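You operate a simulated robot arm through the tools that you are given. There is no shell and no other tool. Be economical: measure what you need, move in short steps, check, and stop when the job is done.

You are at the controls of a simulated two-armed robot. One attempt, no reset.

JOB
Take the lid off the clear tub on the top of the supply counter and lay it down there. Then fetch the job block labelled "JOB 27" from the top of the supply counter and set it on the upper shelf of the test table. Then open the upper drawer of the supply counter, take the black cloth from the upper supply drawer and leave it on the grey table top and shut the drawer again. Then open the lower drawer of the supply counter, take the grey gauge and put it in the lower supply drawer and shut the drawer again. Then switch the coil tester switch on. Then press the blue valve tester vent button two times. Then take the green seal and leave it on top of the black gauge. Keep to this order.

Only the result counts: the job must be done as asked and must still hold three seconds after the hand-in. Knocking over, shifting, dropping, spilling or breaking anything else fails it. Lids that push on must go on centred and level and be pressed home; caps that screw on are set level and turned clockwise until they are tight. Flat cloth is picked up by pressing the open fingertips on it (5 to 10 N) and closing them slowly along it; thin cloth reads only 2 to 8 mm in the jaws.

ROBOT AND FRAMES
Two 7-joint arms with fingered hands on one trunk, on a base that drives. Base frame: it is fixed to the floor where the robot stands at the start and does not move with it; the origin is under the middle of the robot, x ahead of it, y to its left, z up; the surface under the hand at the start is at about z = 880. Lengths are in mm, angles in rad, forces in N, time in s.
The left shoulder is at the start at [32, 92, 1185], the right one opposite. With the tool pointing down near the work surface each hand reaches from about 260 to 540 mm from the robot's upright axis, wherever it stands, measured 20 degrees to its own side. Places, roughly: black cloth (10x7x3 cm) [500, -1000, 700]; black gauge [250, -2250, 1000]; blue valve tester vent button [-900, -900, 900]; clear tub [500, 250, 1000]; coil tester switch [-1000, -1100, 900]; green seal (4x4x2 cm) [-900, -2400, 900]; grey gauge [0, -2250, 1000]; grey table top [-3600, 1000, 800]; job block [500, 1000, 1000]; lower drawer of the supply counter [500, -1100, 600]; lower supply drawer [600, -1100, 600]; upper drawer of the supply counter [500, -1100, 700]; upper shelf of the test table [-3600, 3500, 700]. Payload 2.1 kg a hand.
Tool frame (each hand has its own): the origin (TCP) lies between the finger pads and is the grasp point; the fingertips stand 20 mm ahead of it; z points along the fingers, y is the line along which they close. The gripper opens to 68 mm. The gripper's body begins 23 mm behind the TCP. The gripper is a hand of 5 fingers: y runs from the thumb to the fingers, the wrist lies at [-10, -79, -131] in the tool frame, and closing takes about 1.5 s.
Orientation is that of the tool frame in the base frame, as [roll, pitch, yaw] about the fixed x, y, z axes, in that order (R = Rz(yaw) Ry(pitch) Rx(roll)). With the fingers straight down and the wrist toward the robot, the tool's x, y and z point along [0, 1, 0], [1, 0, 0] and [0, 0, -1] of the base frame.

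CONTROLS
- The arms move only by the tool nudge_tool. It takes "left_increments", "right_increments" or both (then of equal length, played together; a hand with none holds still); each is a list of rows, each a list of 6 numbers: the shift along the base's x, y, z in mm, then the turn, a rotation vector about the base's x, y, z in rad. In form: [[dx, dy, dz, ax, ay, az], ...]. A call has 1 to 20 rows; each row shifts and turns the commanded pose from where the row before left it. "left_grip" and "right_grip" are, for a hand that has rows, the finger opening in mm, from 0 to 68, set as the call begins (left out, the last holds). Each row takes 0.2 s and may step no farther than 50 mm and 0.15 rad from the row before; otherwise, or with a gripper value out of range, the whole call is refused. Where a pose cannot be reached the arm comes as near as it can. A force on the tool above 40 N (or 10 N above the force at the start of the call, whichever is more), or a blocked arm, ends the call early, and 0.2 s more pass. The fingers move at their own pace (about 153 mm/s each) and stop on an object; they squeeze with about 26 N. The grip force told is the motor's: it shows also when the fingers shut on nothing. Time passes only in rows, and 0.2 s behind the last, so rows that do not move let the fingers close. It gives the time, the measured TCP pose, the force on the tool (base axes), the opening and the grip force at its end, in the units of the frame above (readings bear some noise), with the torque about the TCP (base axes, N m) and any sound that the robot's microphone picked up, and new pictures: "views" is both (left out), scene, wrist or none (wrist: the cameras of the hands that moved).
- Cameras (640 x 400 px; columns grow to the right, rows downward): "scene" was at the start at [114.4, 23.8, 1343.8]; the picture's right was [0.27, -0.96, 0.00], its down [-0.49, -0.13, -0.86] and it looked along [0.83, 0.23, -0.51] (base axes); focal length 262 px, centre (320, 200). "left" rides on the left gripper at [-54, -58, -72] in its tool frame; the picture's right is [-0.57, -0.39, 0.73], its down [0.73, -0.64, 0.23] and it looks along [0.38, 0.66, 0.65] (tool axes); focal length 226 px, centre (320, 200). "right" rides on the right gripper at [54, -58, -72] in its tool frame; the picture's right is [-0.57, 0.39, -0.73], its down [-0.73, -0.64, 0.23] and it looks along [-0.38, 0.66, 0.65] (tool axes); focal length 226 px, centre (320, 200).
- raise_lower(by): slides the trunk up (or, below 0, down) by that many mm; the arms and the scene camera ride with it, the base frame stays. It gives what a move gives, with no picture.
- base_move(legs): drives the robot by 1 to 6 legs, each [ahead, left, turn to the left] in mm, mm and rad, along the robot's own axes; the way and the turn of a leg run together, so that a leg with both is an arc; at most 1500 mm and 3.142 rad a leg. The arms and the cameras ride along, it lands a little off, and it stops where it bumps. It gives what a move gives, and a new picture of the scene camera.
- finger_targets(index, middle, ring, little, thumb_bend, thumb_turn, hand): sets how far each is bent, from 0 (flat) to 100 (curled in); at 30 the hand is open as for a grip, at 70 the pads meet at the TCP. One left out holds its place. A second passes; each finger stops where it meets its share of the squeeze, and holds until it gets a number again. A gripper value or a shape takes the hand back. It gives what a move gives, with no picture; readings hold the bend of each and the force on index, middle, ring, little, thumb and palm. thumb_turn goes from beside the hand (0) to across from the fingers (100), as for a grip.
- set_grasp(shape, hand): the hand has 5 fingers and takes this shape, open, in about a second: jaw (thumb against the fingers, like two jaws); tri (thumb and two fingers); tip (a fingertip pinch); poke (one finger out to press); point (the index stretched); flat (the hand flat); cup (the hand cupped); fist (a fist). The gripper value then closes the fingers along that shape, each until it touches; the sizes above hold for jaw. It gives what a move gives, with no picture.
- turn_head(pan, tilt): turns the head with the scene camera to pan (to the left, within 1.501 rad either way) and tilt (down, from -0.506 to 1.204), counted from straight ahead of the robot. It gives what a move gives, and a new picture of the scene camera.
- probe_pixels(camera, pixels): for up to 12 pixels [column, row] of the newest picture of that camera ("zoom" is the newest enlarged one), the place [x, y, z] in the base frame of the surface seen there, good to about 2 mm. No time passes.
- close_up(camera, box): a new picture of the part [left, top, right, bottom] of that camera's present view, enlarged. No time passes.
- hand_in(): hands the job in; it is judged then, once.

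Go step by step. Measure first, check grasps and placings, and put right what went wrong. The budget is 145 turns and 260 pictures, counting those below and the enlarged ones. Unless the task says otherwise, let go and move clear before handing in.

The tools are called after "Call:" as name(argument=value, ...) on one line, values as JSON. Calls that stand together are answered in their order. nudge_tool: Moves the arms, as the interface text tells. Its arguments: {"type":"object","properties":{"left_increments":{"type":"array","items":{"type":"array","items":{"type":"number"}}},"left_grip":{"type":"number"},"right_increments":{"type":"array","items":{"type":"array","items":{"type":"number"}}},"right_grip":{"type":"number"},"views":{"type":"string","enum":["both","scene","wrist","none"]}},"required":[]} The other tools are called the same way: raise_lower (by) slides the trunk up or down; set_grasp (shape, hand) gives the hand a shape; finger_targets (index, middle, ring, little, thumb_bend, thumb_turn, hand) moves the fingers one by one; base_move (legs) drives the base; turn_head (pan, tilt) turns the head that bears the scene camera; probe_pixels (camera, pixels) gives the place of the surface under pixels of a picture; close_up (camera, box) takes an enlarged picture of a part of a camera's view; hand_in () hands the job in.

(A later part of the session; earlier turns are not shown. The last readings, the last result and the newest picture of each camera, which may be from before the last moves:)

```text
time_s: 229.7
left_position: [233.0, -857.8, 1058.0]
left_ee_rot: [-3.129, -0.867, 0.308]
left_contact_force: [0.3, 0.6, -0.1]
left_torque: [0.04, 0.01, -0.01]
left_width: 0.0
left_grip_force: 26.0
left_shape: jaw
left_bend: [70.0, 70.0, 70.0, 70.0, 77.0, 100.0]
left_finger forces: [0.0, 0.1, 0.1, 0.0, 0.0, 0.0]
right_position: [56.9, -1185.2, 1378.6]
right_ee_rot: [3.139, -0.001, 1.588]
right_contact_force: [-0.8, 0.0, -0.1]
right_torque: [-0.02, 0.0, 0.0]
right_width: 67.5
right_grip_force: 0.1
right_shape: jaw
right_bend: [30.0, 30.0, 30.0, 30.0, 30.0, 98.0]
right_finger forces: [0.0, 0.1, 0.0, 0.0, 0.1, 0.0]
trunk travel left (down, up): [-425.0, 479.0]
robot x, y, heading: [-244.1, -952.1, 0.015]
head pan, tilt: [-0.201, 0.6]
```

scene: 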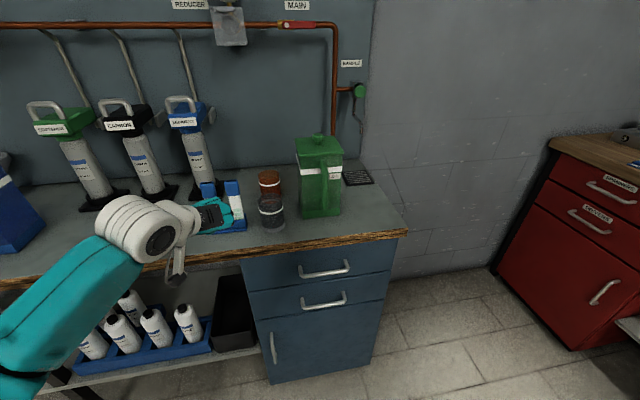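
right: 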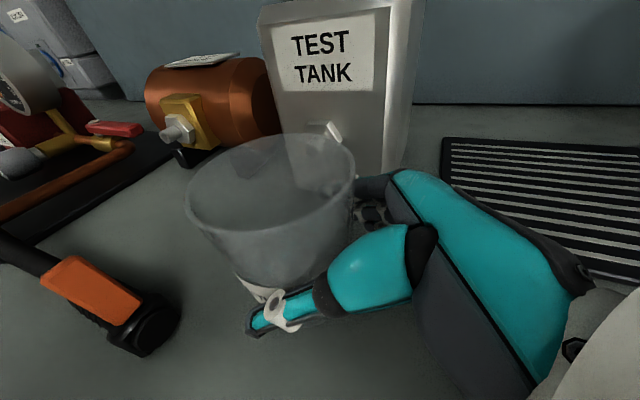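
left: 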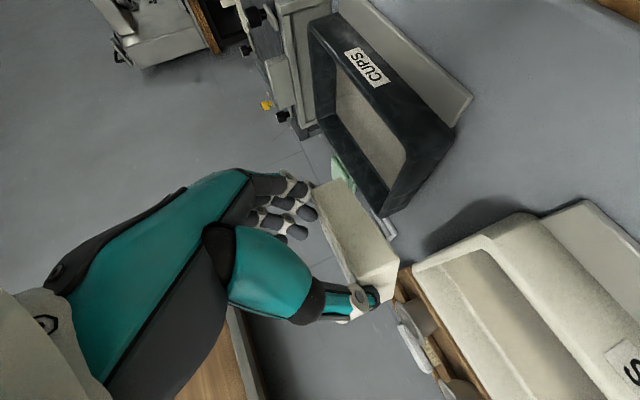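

The blue cabinet has two drawers with bar handles at (325,270) and (323,302). I'll measure them.

Call:
close_up(camera="scene", box=[230, 230, 410, 340])

Call:
probe_pixels(camera="scene", pixels=[[300, 273], [325, 269], [348, 264], [302, 307], [323, 303], [346, 297], [280, 270], [325, 258], [325, 280], [320, 312], [375, 255], [325, 250]])

```text
3.56 times, centred on (320, 285) of scene
```

zoom: 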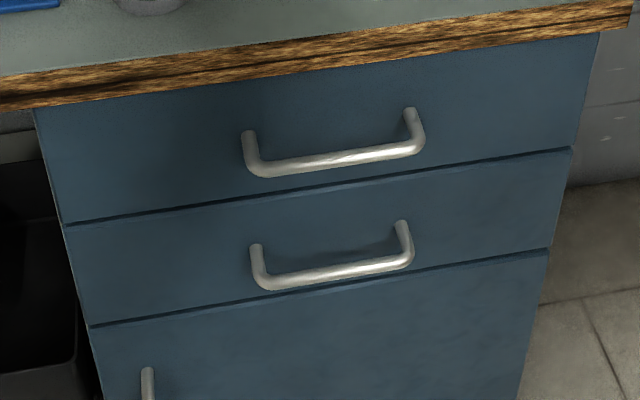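

```text
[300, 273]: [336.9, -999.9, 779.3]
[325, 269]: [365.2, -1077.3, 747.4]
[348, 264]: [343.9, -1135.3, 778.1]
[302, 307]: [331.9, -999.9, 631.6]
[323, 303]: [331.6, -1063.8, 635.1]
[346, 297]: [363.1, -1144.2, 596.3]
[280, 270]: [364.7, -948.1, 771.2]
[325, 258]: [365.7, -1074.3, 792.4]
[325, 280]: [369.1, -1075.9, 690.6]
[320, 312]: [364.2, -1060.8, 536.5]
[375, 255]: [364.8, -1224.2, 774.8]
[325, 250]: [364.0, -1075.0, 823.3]
```

Handle bars are at x≈332: the upper at z≈779, the lower at z≈633; the drawer front is at x=365. First I'll bring the left hand back to a straight-down pose, tucked in.

Call:
nudge_tool(left_increments=[[-7, 4, 8, -0.0442, 0.1387, 0], [-7, 4, 8, -0.0442, 0.1387, 0], [-7, 4, 8, -0.0442, 0.1387, 0], [-7, 4, 8, -0.0442, 0.1387, 0], [-7, 4, 8, -0.0442, 0.1387, 0], [-7, 4, 8, -0.0442, 0.1387, 0], [-7, 4, 8, 0, 0, 0.14], [-7, 4, 8, 0, 0, 0.14], [-7, 4, 8, 0, 0, 0.14], [-7, 4, 8, 0, 0, 0.14], [-7, 4, 8, 0, 0, 0.14], [-7, 4, 8, 0, 0, 0.14], [-7, 4, 8, 0, 0, 0.14], [-7, 4, 8, 0, 0, 0.14], [-7, 4, 8, 0, 0, 0.14]], left_grip=68, views="none")

Call:
raise_lower(by=-120)

Call:
base_move(legs=[[110, -75, -0.015]])

```text
time_s: 232.9
left_position: [126.4, -798.2, 1179.0]
left_ee_rot: [-3.134, 0.006, 1.572]
left_contact_force: [0.3, 0.0, -0.2]
left_torque: [0.04, -0.02, 0.0]
left_width: 67.8
left_grip_force: 0.1
left_shape: jaw
left_bend: [30.0, 30.0, 30.0, 30.0, 30.0, 98.0]
left_finger forces: [0.1, 0.0, 0.0, 0.0, 0.0, 0.0]
right_position: [57.0, -1185.1, 1379.5]
right_ee_rot: [3.137, -0.001, 1.587]
right_contact_force: [-0.7, 1.1, -0.7]
right_torque: [0.0, -0.01, 0.0]
right_width: 67.6
right_grip_force: 0.1
right_shape: jaw
right_bend: [30.0, 30.0, 30.0, 30.0, 30.0, 98.0]
right_finger forces: [0.0, 0.0, 0.0, 0.0, 0.1, 0.0]
trunk travel left (down, up): [-425.0, 479.0]
robot x, y, heading: [-241.0, -947.2, 0.013]
head pan, tilt: [-0.201, 0.6]
```

```text
time_s: 234.4
left_position: [128.3, -798.0, 1059.7]
left_ee_rot: [-3.132, 0.005, 1.567]
left_contact_force: [-0.2, 0.2, 0.0]
left_torque: [0.02, 0.0, -0.01]
left_width: 67.6
left_grip_force: 0.0
left_shape: jaw
left_bend: [30.0, 30.0, 30.0, 30.0, 30.0, 98.0]
left_finger forces: [0.1, 0.0, 0.1, 0.1, 0.0, 0.0]
right_position: [56.3, -1184.5, 1258.2]
right_ee_rot: [3.138, 0.0, 1.586]
right_contact_force: [0.8, -0.1, -0.3]
right_torque: [-0.02, 0.04, -0.01]
right_width: 67.8
right_grip_force: 0.1
right_shape: jaw
right_bend: [30.0, 30.0, 30.0, 30.0, 30.0, 98.0]
right_finger forces: [0.1, 0.1, 0.1, 0.0, 0.0, 0.0]
trunk travel left (down, up): [-305.0, 599.0]
robot x, y, heading: [-247.0, -946.7, 0.017]
head pan, tilt: [-0.201, 0.6]
```

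```text
time_s: 235.7
left_position: [240.1, -878.0, 1058.7]
left_ee_rot: [-3.131, 0.004, 1.553]
left_contact_force: [-0.1, -0.2, -0.4]
left_torque: [-0.04, -0.03, 0.0]
left_width: 67.6
left_grip_force: 0.0
left_shape: jaw
left_bend: [30.0, 30.0, 30.0, 30.0, 30.0, 98.0]
left_finger forces: [0.1, 0.0, 0.0, 0.1, 0.0, 0.0]
right_position: [165.8, -1264.3, 1259.1]
right_ee_rot: [3.141, 0.001, 1.571]
right_contact_force: [0.9, 0.6, -0.5]
right_torque: [-0.02, -0.03, -0.01]
right_width: 67.6
right_grip_force: 0.0
right_shape: jaw
right_bend: [30.0, 30.0, 30.0, 30.0, 30.0, 98.0]
right_finger forces: [0.1, 0.0, 0.0, 0.0, 0.1, 0.0]
trunk travel left (down, up): [-305.0, 599.0]
robot x, y, heading: [-136.6, -1027.9, 0.0]
head pan, tilt: [-0.201, 0.6]
```

scene: 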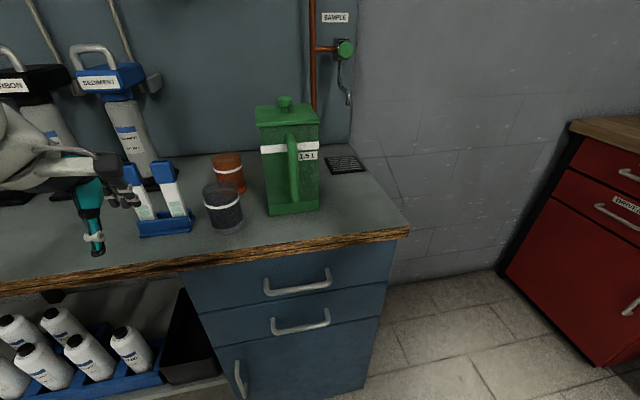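

Now the right hand. I'll first measure the upper bar precisely, and lower the right hand in front of it.

Call:
close_up(camera="scene", box=[220, 240, 380, 350])

Call:
nudge_tool(right_increments=[[10, 30, -35, 0, 0, 0], [10, 30, -35, 0, 0, 0], [10, 30, -35, 0, 0, 0], [10, 30, -35, 0, 0, 0], [10, 30, -35, 0, 0, 0], [10, 29, -35, 0, 0, 0], [5, 0, -45, 0, 0, 0], [0, 0, -45, 0, 0, 0], [0, 0, -45, 0, 0, 0], [0, 0, -45, 0, 0, 0], [0, 0, -40, 0, 0, 0]], right_grip=24)

```text
3.64 times, centred on (300, 295) of scene
```

zoom: 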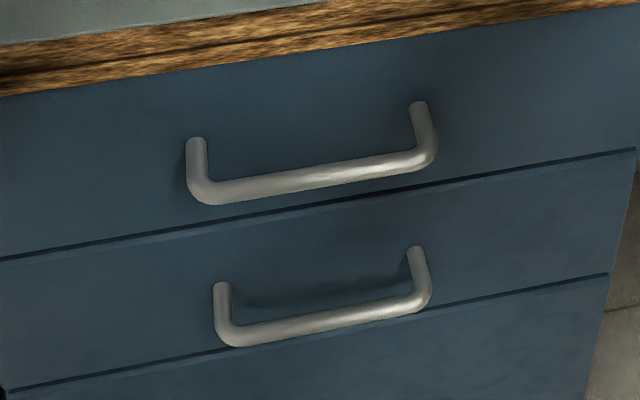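

```text
time_s: 238.1
left_position: [240.9, -877.8, 1058.8]
left_ee_rot: [-3.131, 0.006, 1.553]
left_contact_force: [-0.2, -0.5, -0.2]
left_torque: [-0.03, 0.02, -0.02]
left_width: 67.7
left_grip_force: 0.0
left_shape: jaw
left_bend: [30.0, 30.0, 30.0, 30.0, 30.0, 98.0]
left_finger forces: [0.0, 0.0, 0.0, 0.0, 0.0, 0.0]
right_position: [228.9, -1086.0, 827.6]
right_ee_rot: [3.138, 0.0, 1.573]
right_contact_force: [0.3, 0.1, 0.4]
right_torque: [-0.01, 0.01, -0.02]
right_width: 24.3
right_grip_force: 0.0
right_shape: jaw
right_bend: [74.0, 51.0, 48.0, 45.0, 73.0, 100.0]
right_finger forces: [0.0, 0.0, 0.1, 0.0, 0.1, 0.1]
trunk travel left (down, up): [-305.0, 599.0]
robot x, y, heading: [-134.1, -1026.0, -0.007]
head pan, tilt: [-0.201, 0.6]
```

scene: 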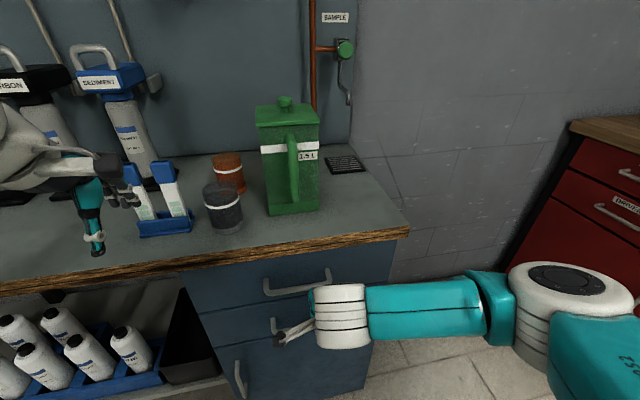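
right: 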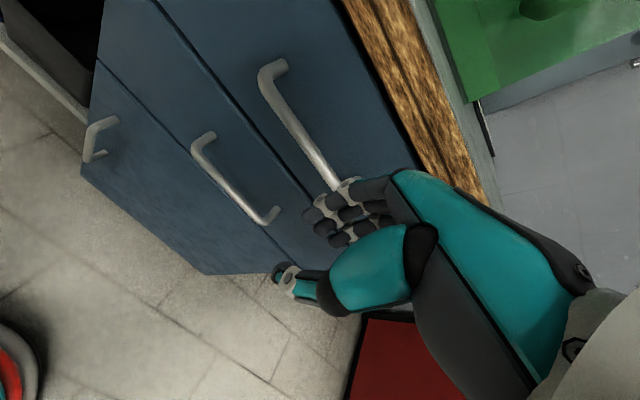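

Call:
probe_pixels(camera="right", pixels=[[280, 100], [300, 133], [325, 172], [313, 152], [268, 68], [225, 180], [265, 220], [330, 110]])

```text
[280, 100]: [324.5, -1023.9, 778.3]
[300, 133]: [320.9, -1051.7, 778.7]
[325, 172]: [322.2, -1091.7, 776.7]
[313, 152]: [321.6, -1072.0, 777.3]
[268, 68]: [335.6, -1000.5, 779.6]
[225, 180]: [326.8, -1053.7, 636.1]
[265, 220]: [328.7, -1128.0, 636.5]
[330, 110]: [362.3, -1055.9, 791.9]
```

The upper bar centre is at (327, y, 777) with a 30 mm gap behind it. I'll move in above it at y -1060, then descend around it.

Call:
nudge_tool(right_increments=[[20, 13, -4, 0, 0, 0], [20, 13, -4, 0, 0, 0], [20, 0, -2, 0, 0, 0], [20, 0, 0, 0, 0, 0], [20, 0, 0, 0, 0, 0]])

```text
time_s: 239.3
left_position: [236.6, -877.9, 1058.8]
left_ee_rot: [-3.134, 0.004, 1.553]
left_contact_force: [-0.9, 0.0, -0.6]
left_torque: [-0.02, 0.02, -0.01]
left_width: 67.8
left_grip_force: 0.1
left_shape: jaw
left_bend: [30.0, 30.0, 30.0, 30.0, 30.0, 98.0]
left_finger forces: [0.1, 0.1, 0.1, 0.0, 0.1, 0.0]
right_position: [324.7, -1057.2, 817.3]
right_ee_rot: [-3.14, -0.001, 1.573]
right_contact_force: [-39.2, -0.1, -8.7]
right_torque: [0.09, -0.8, -0.36]
right_width: 20.9
right_grip_force: 0.1
right_shape: jaw
right_bend: [74.0, 73.0, 53.0, 45.0, 73.0, 100.0]
right_finger forces: [0.0, 32.4, 7.5, 0.1, 0.0, 0.1]
trunk travel left (down, up): [-305.0, 599.0]
robot x, y, heading: [-138.4, -1024.0, -0.001]
head pan, tilt: [-0.201, 0.6]
```

scene: 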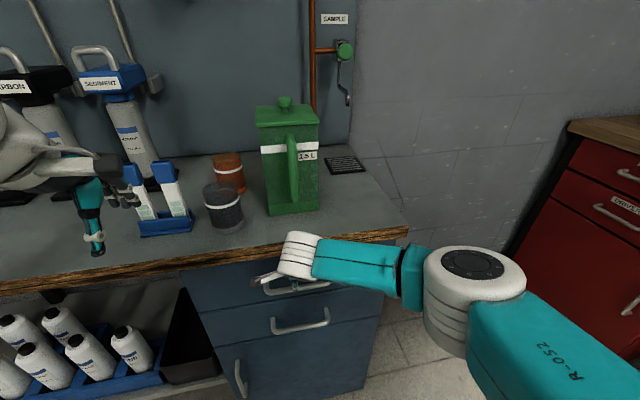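
right: 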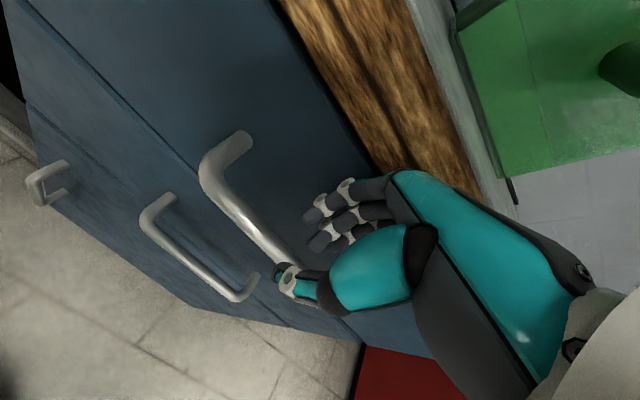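

The middle knuckle touched the drawer face. I'll back off and pitch the hand 45° forward so the fingertips slip behind the bar from above.

Call:
nudge_tool(right_increments=[[-30, 0, 0, 0, 0, 0], [-20, 0, 0, 0, -0.131, 0], [0, 0, 0, 0, -0.131, 0], [0, 0, 0, 0, -0.131, 0], [0, 0, 0, 0, -0.131, 0], [0, 0, 0, 0, -0.131, 0], [0, 0, 0, 0, -0.131, 0]], right_grip=40)

```text
time_s: 240.9
left_position: [240.5, -878.0, 1058.0]
left_ee_rot: [-3.132, 0.006, 1.554]
left_contact_force: [0.2, -0.7, -0.1]
left_torque: [0.04, 0.0, 0.03]
left_width: 67.6
left_grip_force: 0.1
left_shape: jaw
left_bend: [30.0, 30.0, 30.0, 30.0, 30.0, 98.0]
left_finger forces: [0.0, 0.1, 0.1, 0.1, 0.0, 0.0]
right_position: [274.7, -1001.1, 858.7]
right_ee_rot: [2.354, 0.001, 1.568]
right_contact_force: [-0.3, 0.3, -1.1]
right_torque: [-0.03, 0.0, 0.02]
right_width: 39.6
right_grip_force: 0.1
right_shape: jaw
right_bend: [74.0, 41.0, 38.0, 43.0, 67.0, 100.0]
right_finger forces: [0.1, 0.1, 0.1, 0.0, 0.1, 0.0]
right hand out of reach, approached as far as the arm can: row 5, 6, 7
trunk travel left (down, up): [-305.0, 599.0]
robot x, y, heading: [-135.0, -1023.1, 0.003]
head pan, tilt: [-0.201, 0.6]
```

scene: 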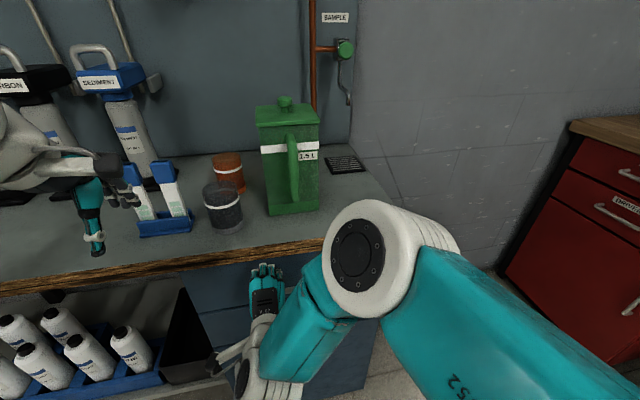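
right: 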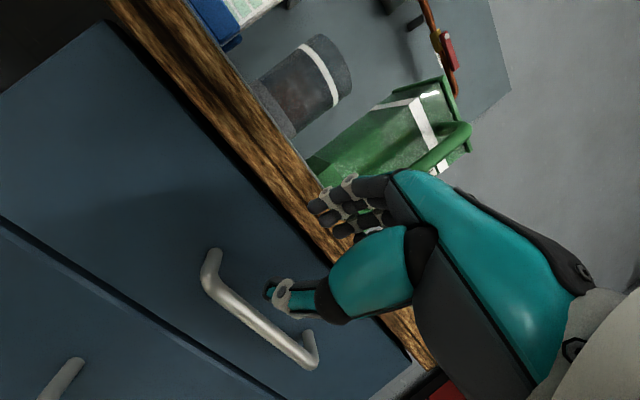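

The arm needs more distance for this posture. I'll back the base 80 mm and go to the pre-pose.

Call:
base_move(legs=[[-85, 0, 0]])

Call:
nudge_tool(right_increments=[[15, -15, -5, 0, 0, 0], [15, -15, -5, 0, 0, 0], [20, -15, -5, 0, 0, 0], [20, -14, -10, 0, 0, 0], [20, 0, -15, 0, 0, 0]])

```text
time_s: 242.0
left_position: [155.4, -877.3, 1059.2]
left_ee_rot: [-3.131, 0.005, 1.554]
left_contact_force: [-0.4, 0.3, 0.3]
left_torque: [-0.02, -0.04, -0.02]
left_width: 67.5
left_grip_force: 0.0
left_shape: jaw
left_bend: [30.0, 30.0, 30.0, 30.0, 30.0, 98.0]
left_finger forces: [0.0, 0.0, 0.0, 0.0, 0.0, 0.0]
right_position: [191.0, -1002.3, 859.2]
right_ee_rot: [2.355, 0.002, 1.567]
right_contact_force: [-0.8, 0.8, 0.5]
right_torque: [0.01, 0.04, 0.0]
right_width: 39.4
right_grip_force: 0.0
right_shape: jaw
right_bend: [74.0, 41.0, 38.0, 43.0, 67.0, 100.0]
right_finger forces: [0.0, 0.0, 0.1, 0.1, 0.0, 0.0]
trunk travel left (down, up): [-305.0, 599.0]
robot x, y, heading: [-218.3, -1018.9, 0.002]
head pan, tilt: [-0.201, 0.6]
```

scene: 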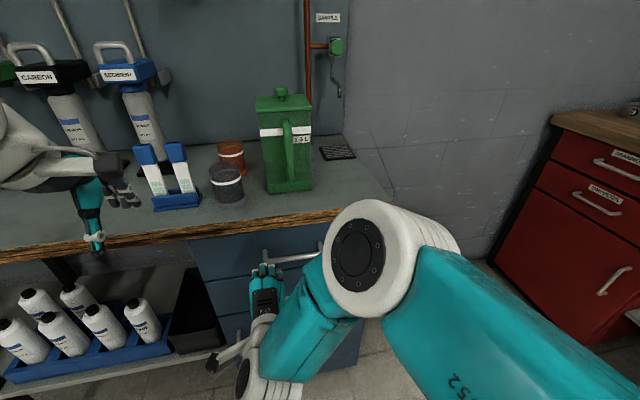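

```text
time_s: 243.2
left_position: [156.4, -877.9, 1059.4]
left_ee_rot: [-3.131, 0.007, 1.552]
left_contact_force: [-0.8, 0.6, -0.1]
left_torque: [0.03, -0.02, 0.02]
left_width: 67.6
left_grip_force: 0.0
left_shape: jaw
left_bend: [30.0, 30.0, 30.0, 30.0, 30.0, 98.0]
left_finger forces: [0.0, 0.0, 0.0, 0.0, 0.0, 0.0]
right_position: [270.1, -997.9, 867.8]
right_ee_rot: [2.361, 0.002, 1.563]
right_contact_force: [-0.4, 0.1, 0.7]
right_torque: [-0.02, 0.02, 0.01]
right_width: 39.9
right_grip_force: 0.0
right_shape: jaw
right_bend: [74.0, 41.0, 38.0, 43.0, 67.0, 100.0]
right_finger forces: [0.0, 0.0, 0.0, 0.1, 0.1, 0.1]
right hand out of reach, approached as far as the arm can: row 1, 2, 3, 4, 5
trunk travel left (down, up): [-305.0, 599.0]
robot x, y, heading: [-221.6, -1023.0, 0.0]
head pan, tilt: [-0.201, 0.6]
```

scene: 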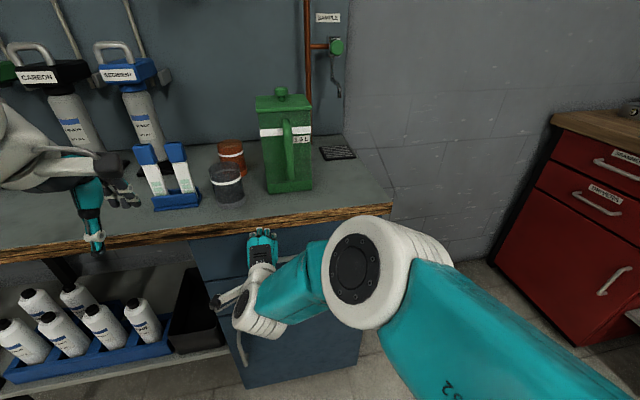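
right: 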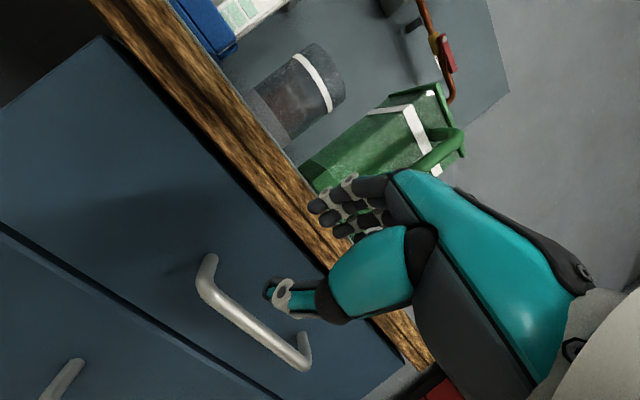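

The posture only works slightly left of centre. I'll position using rigid moves instead: lower the trunk so the hand is at z≈795, then drive the base right 62 and forward 52.

Call:
raise_lower(by=-72)

Call:
base_move(legs=[[0, -64, 0], [35, 0, 0]])

Call:
close_up(camera="right", box=[160, 120, 480, 400])

```text
time_s: 244.3
left_position: [156.4, -878.0, 986.5]
left_ee_rot: [-3.132, 0.003, 1.554]
left_contact_force: [0.7, 0.2, -1.2]
left_torque: [0.0, 0.0, -0.04]
left_width: 67.7
left_grip_force: 0.2
left_shape: jaw
left_bend: [30.0, 30.0, 30.0, 30.0, 30.0, 98.0]
left_finger forces: [0.1, 0.1, 0.1, 0.1, 0.1, 0.0]
right_position: [270.8, -997.1, 796.7]
right_ee_rot: [2.356, 0.001, 1.564]
right_contact_force: [0.2, -0.1, 0.0]
right_torque: [0.02, -0.02, -0.01]
right_width: 39.7
right_grip_force: 0.1
right_shape: jaw
right_bend: [74.0, 41.0, 38.0, 43.0, 67.0, 100.0]
right_finger forces: [0.0, 0.0, 0.0, 0.1, 0.1, 0.0]
trunk travel left (down, up): [-233.0, 671.0]
robot x, y, heading: [-224.0, -1025.2, -0.001]
head pan, tilt: [-0.201, 0.6]
```

```text
time_s: 245.7
left_position: [191.6, -940.8, 986.5]
left_ee_rot: [-3.131, 0.006, 1.554]
left_contact_force: [0.5, -0.4, 0.6]
left_torque: [-0.03, 0.0, -0.02]
left_width: 67.6
left_grip_force: 0.1
left_shape: jaw
left_bend: [30.0, 30.0, 30.0, 30.0, 30.0, 98.0]
left_finger forces: [0.1, 0.1, 0.0, 0.0, 0.0, 0.0]
right_position: [306.6, -1061.5, 796.6]
right_ee_rot: [2.357, 0.001, 1.566]
right_contact_force: [0.3, -0.3, -0.5]
right_torque: [-0.02, 0.02, -0.01]
right_width: 39.7
right_grip_force: 0.0
right_shape: jaw
right_bend: [74.0, 41.0, 38.0, 43.0, 67.0, 100.0]
right_finger forces: [0.0, 0.0, 0.1, 0.0, 0.0, 0.1]
trunk travel left (down, up): [-233.0, 671.0]
robot x, y, heading: [-183.6, -1085.9, -0.003]
head pan, tilt: [-0.201, 0.6]
```

scene: 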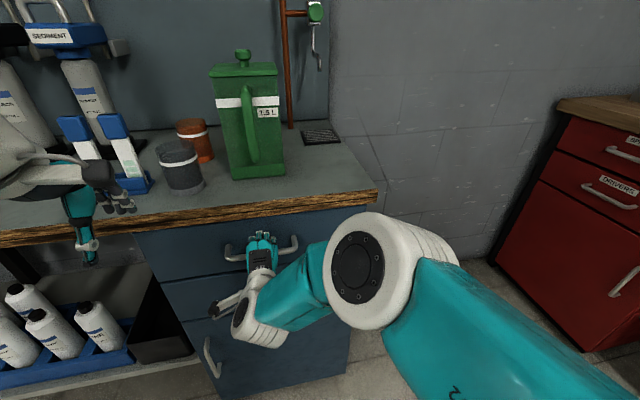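

```text
1.43 times, centred on (320, 260) of right
```

zoom: 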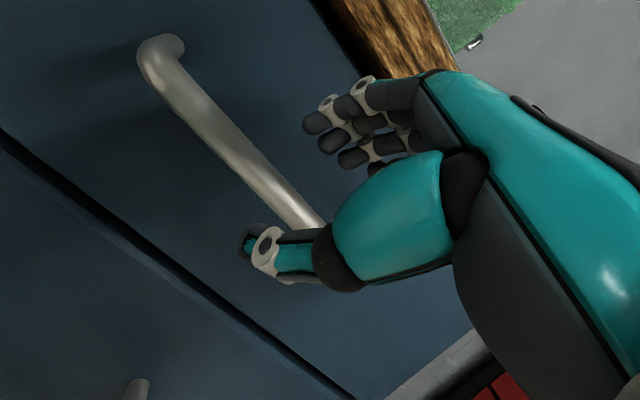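

The thumb is below and the fingers above the bar. I'll go forward 14, trunk down 16, then close.

Call:
base_move(legs=[[14, 0, 0]])

Call:
raise_lower(by=-16)

Call:
nudge_tool(right_increments=[[0, 0, 0, 0, 0, 0], [0, 0, 0, 0, 0, 0], [0, 0, 0, 0, 0, 0], [0, 0, 0, 0, 0, 0], [0, 0, 0, 0, 0, 0], [0, 0, 0, 0, 0, 0]], right_grip=0, views="wrist")

```text
time_s: 246.5
left_position: [205.1, -941.4, 986.9]
left_ee_rot: [-3.131, 0.006, 1.554]
left_contact_force: [-0.7, 0.1, 0.4]
left_torque: [0.02, 0.01, 0.04]
left_width: 67.4
left_grip_force: 0.1
left_shape: jaw
left_bend: [30.0, 30.0, 30.0, 30.0, 30.0, 98.0]
left_finger forces: [0.1, 0.0, 0.0, 0.0, 0.0, 0.0]
right_position: [320.5, -1061.0, 797.0]
right_ee_rot: [2.357, 0.001, 1.568]
right_contact_force: [0.0, -0.5, -0.7]
right_torque: [-0.04, -0.03, -0.01]
right_width: 39.5
right_grip_force: 0.0
right_shape: jaw
right_bend: [74.0, 41.0, 38.0, 43.0, 67.0, 100.0]
right_finger forces: [0.1, 0.1, 0.1, 0.1, 0.1, 0.1]
trunk travel left (down, up): [-233.0, 671.0]
robot x, y, heading: [-170.9, -1089.3, 0.001]
head pan, tilt: [-0.201, 0.6]
```

scene: 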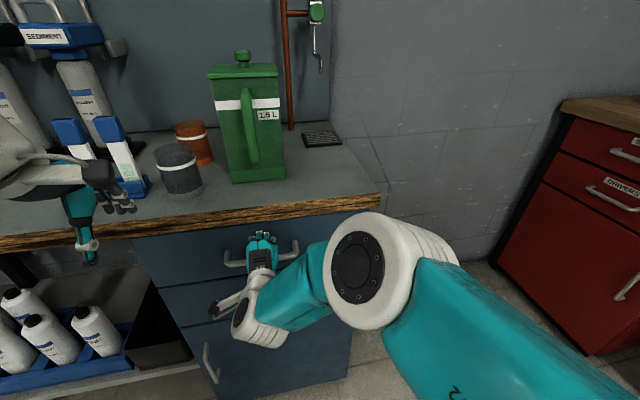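

```text
time_s: 247.1
left_position: [205.6, -940.6, 969.9]
left_ee_rot: [-3.131, 0.006, 1.555]
left_contact_force: [0.4, 0.4, 0.2]
left_torque: [-0.01, -0.01, -0.04]
left_width: 67.8
left_grip_force: 0.1
left_shape: jaw
left_bend: [30.0, 30.0, 30.0, 30.0, 30.0, 98.0]
left_finger forces: [0.0, 0.1, 0.0, 0.0, 0.1, 0.0]
right_position: [320.5, -1061.4, 780.8]
right_ee_rot: [2.357, 0.001, 1.566]
right_contact_force: [-0.3, -0.1, 0.3]
right_torque: [0.0, -0.01, -0.01]
right_width: 39.7
right_grip_force: 0.1
right_shape: jaw
right_bend: [74.0, 41.0, 38.0, 43.0, 67.0, 100.0]
right_finger forces: [0.1, 0.1, 0.1, 0.1, 0.0, 0.0]
trunk travel left (down, up): [-217.0, 687.0]
robot x, y, heading: [-170.3, -1087.9, -0.0]
head pan, tilt: [-0.201, 0.6]
```

```text
time_s: 248.5
left_position: [207.1, -941.8, 969.4]
left_ee_rot: [-3.132, 0.007, 1.553]
left_contact_force: [0.7, -0.4, 0.9]
left_torque: [-0.02, -0.04, 0.02]
left_width: 67.7
left_grip_force: 0.1
left_shape: jaw
left_bend: [30.0, 30.0, 30.0, 30.0, 30.0, 98.0]
left_finger forces: [0.1, 0.0, 0.0, 0.0, 0.0, 0.0]
right_position: [320.7, -1060.6, 779.9]
right_ee_rot: [2.357, 0.0, 1.568]
right_contact_force: [-0.6, -1.3, -9.7]
right_torque: [-0.11, -0.01, -0.02]
right_width: 4.6
right_grip_force: 26.5
right_shape: jaw
right_bend: [72.0, 72.0, 62.0, 71.0, 71.0, 100.0]
right_finger forces: [10.4, 4.0, 2.3, 2.4, 25.4, 0.1]
trunk travel left (down, up): [-217.0, 687.0]
robot x, y, heading: [-175.2, -1087.5, -0.001]
head pan, tilt: [-0.201, 0.6]
```

right: 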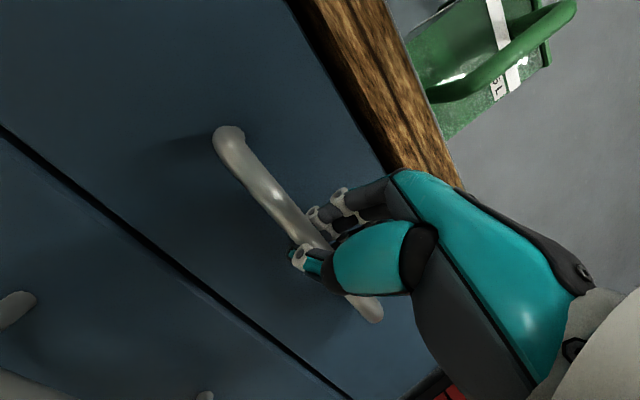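

The bar is gripped. I'll pull the drawer open by backing the base 240 mm.

Call:
base_move(legs=[[-240, 0, 0]])

Call:
turn_head(pan=0.1, tilt=0.95)

```text
time_s: 250.3
left_position: [-32.9, -940.7, 970.1]
left_ee_rot: [-3.132, 0.005, 1.556]
left_contact_force: [0.3, 0.4, -0.7]
left_torque: [0.02, -0.01, -0.01]
left_width: 67.7
left_grip_force: 0.0
left_shape: jaw
left_bend: [30.0, 30.0, 30.0, 30.0, 30.0, 98.0]
left_finger forces: [0.0, 0.0, 0.0, 0.0, 0.1, 0.0]
right_position: [80.9, -1061.9, 779.7]
right_ee_rot: [2.359, 0.001, 1.569]
right_contact_force: [-0.5, -3.1, -11.5]
right_torque: [-0.16, 0.06, -0.01]
right_width: 4.6
right_grip_force: 26.3
right_shape: jaw
right_bend: [72.0, 72.0, 63.0, 71.0, 71.0, 100.0]
right_finger forces: [10.6, 3.8, 2.2, 2.4, 27.0, 0.0]
trunk travel left (down, up): [-217.0, 687.0]
robot x, y, heading: [-407.3, -1086.6, -0.001]
head pan, tilt: [-0.201, 0.6]
```

scene: 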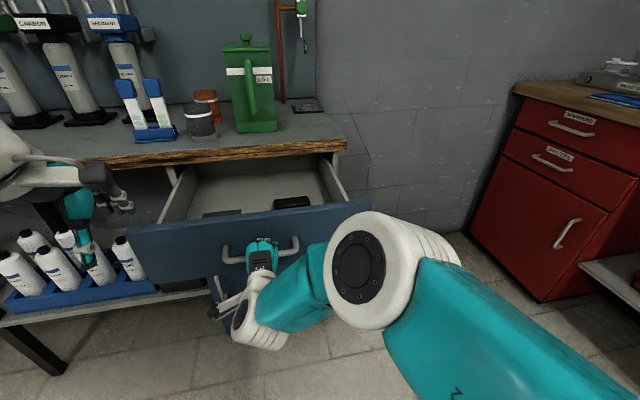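

```text
time_s: 251.1
left_position: [-33.8, -941.0, 970.0]
left_ee_rot: [-3.131, 0.006, 1.555]
left_contact_force: [0.0, -0.8, 0.3]
left_torque: [-0.02, -0.02, 0.02]
left_width: 67.9
left_grip_force: 0.0
left_shape: jaw
left_bend: [30.0, 30.0, 30.0, 30.0, 30.0, 98.0]
left_finger forces: [0.0, 0.1, 0.0, 0.0, 0.0, 0.0]
right_position: [80.3, -1061.0, 778.8]
right_ee_rot: [2.36, 0.002, 1.565]
right_contact_force: [-0.2, -2.7, -9.6]
right_torque: [-0.11, 0.04, 0.0]
right_width: 4.5
right_grip_force: 26.0
right_shape: jaw
right_bend: [72.0, 72.0, 64.0, 71.0, 71.0, 100.0]
right_finger forces: [10.4, 3.8, 2.3, 2.3, 25.8, 0.0]
trunk travel left (down, up): [-217.0, 687.0]
robot x, y, heading: [-413.4, -1088.5, 0.003]
head pan, tilt: [0.099, 0.949]
```

scene: 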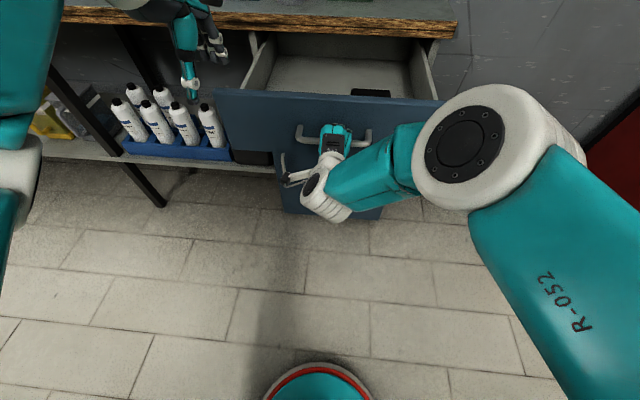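

The drawer is open 240 mm. I'll release the handle and withdraw the right hand upward, then look inside.

Call:
nudge_tool(right_increments=[[0, 0, 0, 0, 0, 0], [0, 0, 0, 0, 0, 0], [0, 0, 0, 0, 0, 0], [0, 0, 0, 0, 0, 0]], right_grip=44, views="none")

Call:
raise_lower(by=20)

Call:
base_move(legs=[[-35, 0, 0]])

Call:
nudge_tool(right_increments=[[0, -20, 30, 0, 0.131, 0], [0, -20, 30, 0, 0.131, 0], [0, -20, 30, 0, 0.131, 0], [0, -20, 30, 0, 0.131, 0], [0, -20, 30, 0, 0.131, 0], [0, -20, 30, 0, 0.131, 0], [0, -20, 40, 0, 0, 0], [0, -20, 40, 0, 0, 0], [0, -20, 40, 0, 0, 0]], views="none")

Call:
turn_head(pan=0.0, tilt=0.6)

```text
time_s: 252.1
left_position: [-34.7, -940.7, 970.9]
left_ee_rot: [-3.133, 0.005, 1.555]
left_contact_force: [0.0, -0.3, 0.4]
left_torque: [-0.03, 0.03, 0.01]
left_width: 67.9
left_grip_force: 0.1
left_shape: jaw
left_bend: [30.0, 30.0, 30.0, 30.0, 30.0, 98.0]
left_finger forces: [0.0, 0.0, 0.0, 0.0, 0.0, 0.0]
right_position: [80.3, -1059.5, 781.1]
right_ee_rot: [2.356, 0.002, 1.565]
right_contact_force: [-0.3, -0.1, 0.4]
right_torque: [-0.01, 0.04, -0.02]
right_width: 43.5
right_grip_force: 0.1
right_shape: jaw
right_bend: [28.0, 39.0, 36.0, 36.0, 63.0, 100.0]
right_finger forces: [0.0, 0.1, 0.0, 0.0, 0.0, 0.0]
trunk travel left (down, up): [-217.0, 687.0]
robot x, y, heading: [-410.1, -1086.7, -0.003]
head pan, tilt: [0.099, 0.949]
```

```text
time_s: 252.8
left_position: [-33.9, -940.9, 990.3]
left_ee_rot: [-3.131, 0.005, 1.555]
left_contact_force: [0.0, -0.4, -0.2]
left_torque: [0.03, -0.02, 0.0]
left_width: 67.6
left_grip_force: 0.1
left_shape: jaw
left_bend: [30.0, 30.0, 30.0, 30.0, 30.0, 98.0]
left_finger forces: [0.0, 0.1, 0.1, 0.1, 0.0, 0.1]
right_position: [81.2, -1060.9, 800.3]
right_ee_rot: [2.359, 0.001, 1.566]
right_contact_force: [-0.3, -1.1, -0.6]
right_torque: [-0.01, 0.02, 0.02]
right_width: 43.9
right_grip_force: 0.0
right_shape: jaw
right_bend: [28.0, 39.0, 36.0, 36.0, 63.0, 100.0]
right_finger forces: [0.0, 0.0, 0.0, 0.1, 0.0, 0.2]
trunk travel left (down, up): [-237.0, 667.0]
robot x, y, heading: [-408.5, -1087.9, -0.005]
head pan, tilt: [0.099, 0.949]
```

```text
time_s: 253.6
left_position: [-70.0, -940.8, 991.2]
left_ee_rot: [-3.132, 0.005, 1.553]
left_contact_force: [-0.9, -0.2, -0.1]
left_torque: [0.02, 0.01, -0.01]
left_width: 67.7
left_grip_force: 0.0
left_shape: jaw
left_bend: [30.0, 30.0, 30.0, 30.0, 30.0, 98.0]
left_finger forces: [0.1, 0.0, 0.0, 0.0, 0.0, 0.0]
right_position: [44.6, -1061.2, 800.1]
right_ee_rot: [2.357, 0.003, 1.561]
right_contact_force: [0.0, 0.3, -0.5]
right_torque: [0.01, 0.03, 0.01]
right_width: 43.9
right_grip_force: 0.0
right_shape: jaw
right_bend: [28.0, 39.0, 36.0, 36.0, 63.0, 100.0]
right_finger forces: [0.0, 0.1, 0.0, 0.0, 0.1, 0.1]
trunk travel left (down, up): [-237.0, 667.0]
robot x, y, heading: [-444.8, -1082.9, -0.003]
head pan, tilt: [0.099, 0.949]
```

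scene: 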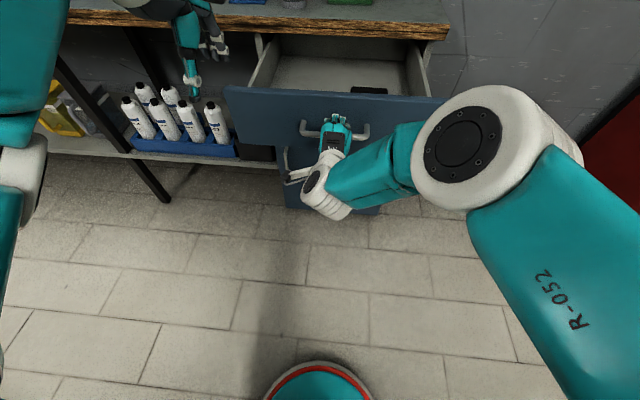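

```text
time_s: 255.6
left_position: [-70.0, -940.6, 991.7]
left_ee_rot: [-3.131, 0.005, 1.552]
left_contact_force: [0.1, 0.7, 0.0]
left_torque: [-0.02, -0.03, 0.01]
left_width: 67.6
left_grip_force: 0.0
left_shape: jaw
left_bend: [30.0, 30.0, 30.0, 30.0, 30.0, 98.0]
left_finger forces: [0.1, 0.0, 0.1, 0.1, 0.0, 0.0]
right_position: [35.7, -1244.6, 1099.7]
right_ee_rot: [-3.14, 0.003, 1.569]
right_contact_force: [0.4, 0.2, 0.2]
right_torque: [0.0, 0.01, 0.0]
right_width: 43.8
right_grip_force: 0.0
right_shape: jaw
right_bend: [28.0, 39.0, 36.0, 36.0, 63.0, 100.0]
right_finger forces: [0.0, 0.0, 0.0, 0.1, 0.1, 0.0]
right hand out of reach, approached as far as the arm can: row 9
trunk travel left (down, up): [-237.0, 667.0]
robot x, y, heading: [-446.7, -1083.0, -0.001]
head pan, tilt: [0.099, 0.949]
```

```text
time_s: 256.5
left_position: [-70.0, -941.4, 990.1]
left_ee_rot: [-3.13, 0.006, 1.554]
left_contact_force: [0.3, -0.5, -0.3]
left_torque: [0.04, 0.0, -0.01]
left_width: 67.8
left_grip_force: 0.2
left_shape: jaw
left_bend: [30.0, 30.0, 30.0, 30.0, 30.0, 98.0]
left_finger forces: [0.0, 0.0, 0.0, 0.0, 0.0, 0.0]
right_position: [35.8, -1244.4, 1098.6]
right_ee_rot: [-3.139, 0.003, 1.568]
right_contact_force: [0.9, 0.4, -1.2]
right_torque: [-0.01, 0.0, 0.0]
right_width: 43.8
right_grip_force: 0.1
right_shape: jaw
right_bend: [28.0, 39.0, 36.0, 36.0, 63.0, 100.0]
right_finger forces: [0.0, 0.1, 0.0, 0.0, 0.0, 0.0]
trunk travel left (down, up): [-237.0, 667.0]
robot x, y, heading: [-448.5, -1084.2, -0.004]
head pan, tilt: [0.0, 0.6]
```

scene: 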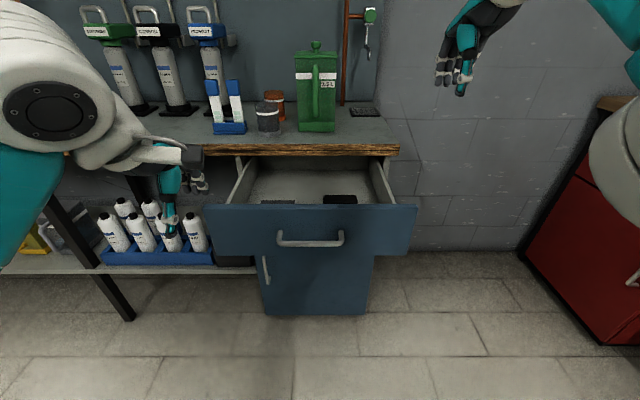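

I'll drive forward 280 mm to look down into the drawer.

Call:
base_move(legs=[[270, 0, 0]])

Call:
turn_head(pan=0.05, tilt=1.0)

Call:
close_up(camera="scene", box=[180, 60, 480, 260])

```text
time_s: 258.4
left_position: [202.0, -940.6, 990.2]
left_ee_rot: [-3.131, 0.005, 1.552]
left_contact_force: [0.2, -0.1, -0.2]
left_torque: [0.02, 0.03, -0.03]
left_width: 67.6
left_grip_force: 0.0
left_shape: jaw
left_bend: [30.0, 30.0, 30.0, 30.0, 30.0, 98.0]
left_finger forces: [0.0, 0.0, 0.0, 0.1, 0.0, 0.0]
right_position: [307.5, -1244.3, 1098.4]
right_ee_rot: [-3.14, 0.004, 1.569]
right_contact_force: [-0.8, -0.2, 0.1]
right_torque: [0.02, 0.03, -0.02]
right_width: 43.6
right_grip_force: 0.0
right_shape: jaw
right_bend: [28.0, 39.0, 36.0, 36.0, 63.0, 100.0]
right_finger forces: [0.0, 0.0, 0.0, 0.0, 0.0, 0.0]
trunk travel left (down, up): [-237.0, 667.0]
robot x, y, heading: [-172.6, -1085.4, -0.001]
head pan, tilt: [0.0, 0.6]
```

scene: 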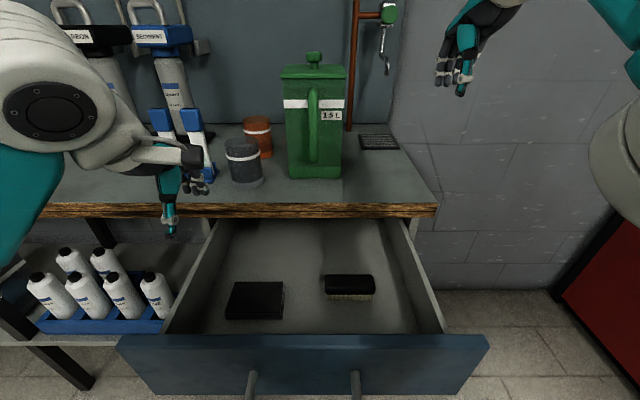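

```text
time_s: 259.2
left_position: [201.5, -941.5, 989.4]
left_ee_rot: [-3.131, 0.005, 1.553]
left_contact_force: [-0.8, 0.2, 0.5]
left_torque: [0.01, -0.01, -0.02]
left_width: 67.7
left_grip_force: 0.1
left_shape: jaw
left_bend: [30.0, 30.0, 30.0, 30.0, 30.0, 98.0]
left_finger forces: [0.1, 0.0, 0.0, 0.0, 0.1, 0.0]
right_position: [308.4, -1244.5, 1098.9]
right_ee_rot: [-3.141, 0.004, 1.568]
right_contact_force: [0.4, 0.5, -0.2]
right_torque: [0.02, 0.0, -0.02]
right_width: 43.7
right_grip_force: 0.1
right_shape: jaw
right_bend: [28.0, 39.0, 36.0, 36.0, 63.0, 100.0]
right_finger forces: [0.1, 0.1, 0.0, 0.0, 0.0, 0.0]
trunk travel left (down, up): [-237.0, 667.0]
robot x, y, heading: [-174.6, -1084.9, -0.003]
head pan, tilt: [0.051, 1.0]
```

scene: 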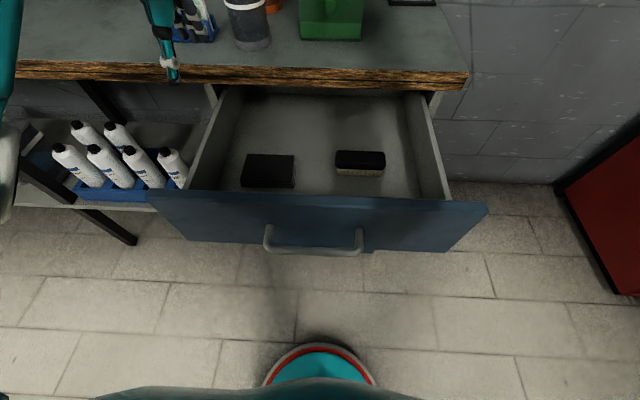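

```text
2.00 times, centred on (330, 160) of scene
```

zoom: 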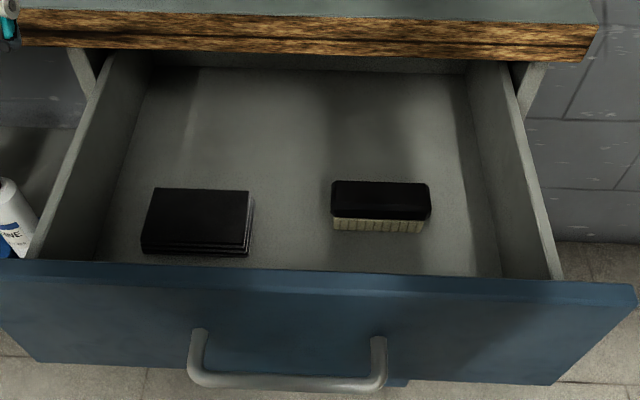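

The folded black cloth is at (268,170); the other item is a brush. I'll measure.

Call:
probe_pixels(camera="zoom", pixels=[[198, 215], [160, 195], [243, 197], [148, 238], [240, 243], [240, 250], [280, 230], [335, 200], [430, 270], [60, 265], [80, 200], [330, 280]])

```text
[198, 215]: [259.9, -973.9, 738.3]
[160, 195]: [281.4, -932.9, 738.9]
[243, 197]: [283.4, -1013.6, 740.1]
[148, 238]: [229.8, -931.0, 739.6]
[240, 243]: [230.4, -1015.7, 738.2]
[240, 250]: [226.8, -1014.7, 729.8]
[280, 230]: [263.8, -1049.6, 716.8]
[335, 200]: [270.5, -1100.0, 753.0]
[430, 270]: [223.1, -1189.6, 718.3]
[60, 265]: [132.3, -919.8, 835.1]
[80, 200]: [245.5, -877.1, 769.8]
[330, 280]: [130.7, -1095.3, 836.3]
```

Cloth: x 227–287, y -928 to -1018, top z 739. I'll bring the left hand above it with the fingers open.

Call:
nudge_tool(left_increments=[[18, -11, -35, 0, 0, 0], [18, -11, -35, 0, 0, 0], [19, -10, -40, 0, 0, 0], [0, 0, -40, 0, 0, 0], [0, 0, -40, 0, 0, 0], [0, 0, -20, 0, 0, 0], [0, 0, -10, 0, 0, 0]], left_grip=50)

```text
time_s: 260.9
left_position: [256.1, -972.2, 769.1]
left_ee_rot: [-3.13, 0.005, 1.554]
left_contact_force: [-0.9, 0.9, 0.5]
left_torque: [0.02, 0.04, 0.01]
left_width: 50.2
left_grip_force: 0.1
left_shape: jaw
left_bend: [27.0, 36.0, 33.0, 34.0, 57.0, 99.0]
left_finger forces: [0.0, 0.0, 0.0, 0.0, 0.1, 0.0]
right_position: [308.3, -1244.9, 1098.8]
right_ee_rot: [-3.141, 0.004, 1.568]
right_contact_force: [-0.1, 0.8, 0.2]
right_torque: [0.01, 0.03, 0.01]
right_width: 43.8
right_grip_force: 0.0
right_shape: jaw
right_bend: [28.0, 39.0, 36.0, 36.0, 63.0, 100.0]
right_finger forces: [0.0, 0.0, 0.1, 0.0, 0.1, 0.0]
trunk travel left (down, up): [-237.0, 667.0]
robot x, y, heading: [-170.4, -1089.4, -0.003]
head pan, tilt: [0.051, 1.0]
```

scene: 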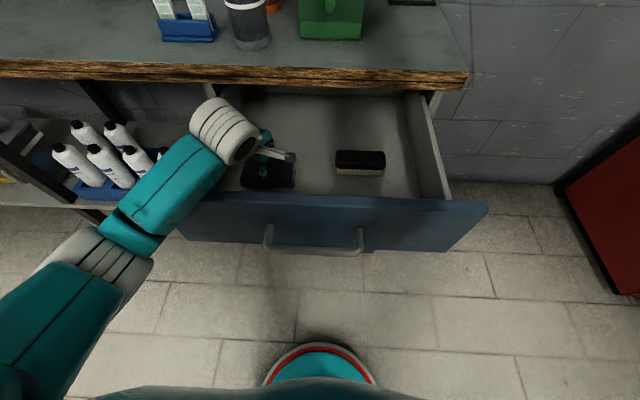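
left: 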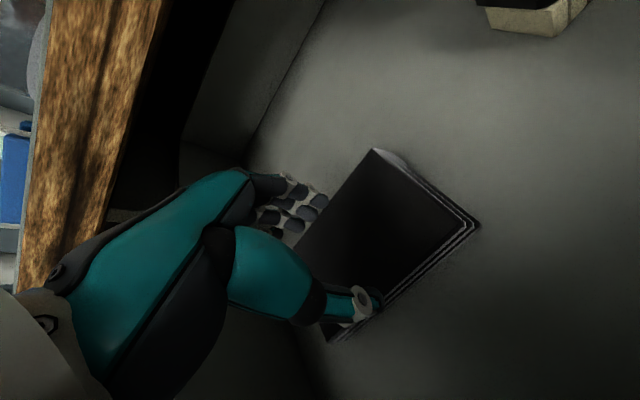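

Call:
nudge_tool(left_increments=[[0, 0, -4, 0, 0, 0], [0, 0, -4, 0, 0, 0], [0, 0, -3, 0, 0, 0]], views="none")

Call:
nudge_tool(left_increments=[[0, 0, -2, 0, 0, 0], [0, 0, -2, 0, 0, 0]], views="none")

```text
time_s: 261.6
left_position: [255.5, -970.9, 765.9]
left_ee_rot: [3.137, 0.004, 1.558]
left_contact_force: [1.0, 0.5, 0.1]
left_torque: [0.02, -0.02, 0.04]
left_width: 50.3
left_grip_force: 0.0
left_shape: jaw
left_bend: [27.0, 36.0, 33.0, 34.0, 57.0, 99.0]
left_finger forces: [0.0, 0.0, 0.1, 0.0, 0.1, 0.0]
right_position: [302.4, -1243.5, 1103.9]
right_ee_rot: [3.136, 0.007, 1.569]
right_contact_force: [0.3, -0.1, -0.1]
right_torque: [0.03, 0.02, 0.02]
right_width: 43.8
right_grip_force: 0.1
right_shape: jaw
right_bend: [28.0, 39.0, 36.0, 36.0, 63.0, 100.0]
right_finger forces: [0.0, 0.0, 0.0, 0.0, 0.1, 0.0]
trunk travel left (down, up): [-237.0, 667.0]
robot x, y, heading: [-175.4, -1087.5, -0.0]
head pan, tilt: [0.051, 1.0]
```

```text
time_s: 262.2
left_position: [254.3, -970.4, 767.1]
left_ee_rot: [3.121, 0.006, 1.56]
left_contact_force: [-0.2, -1.3, 0.0]
left_torque: [0.03, -0.02, 0.0]
left_width: 50.3
left_grip_force: 0.0
left_shape: jaw
left_bend: [27.0, 36.0, 33.0, 34.0, 57.0, 99.0]
left_finger forces: [0.0, 0.0, 0.1, 0.0, 0.0, 0.0]
right_position: [299.2, -1243.3, 1104.3]
right_ee_rot: [3.135, 0.006, 1.572]
right_contact_force: [0.7, 0.5, -0.2]
right_torque: [-0.02, 0.03, 0.01]
right_width: 43.8
right_grip_force: 0.1
right_shape: jaw
right_bend: [28.0, 39.0, 36.0, 36.0, 63.0, 100.0]
right_finger forces: [0.0, 0.0, 0.0, 0.0, 0.1, 0.0]
trunk travel left (down, up): [-237.0, 667.0]
robot x, y, heading: [-176.0, -1085.7, 0.0]
head pan, tilt: [0.051, 1.0]
```

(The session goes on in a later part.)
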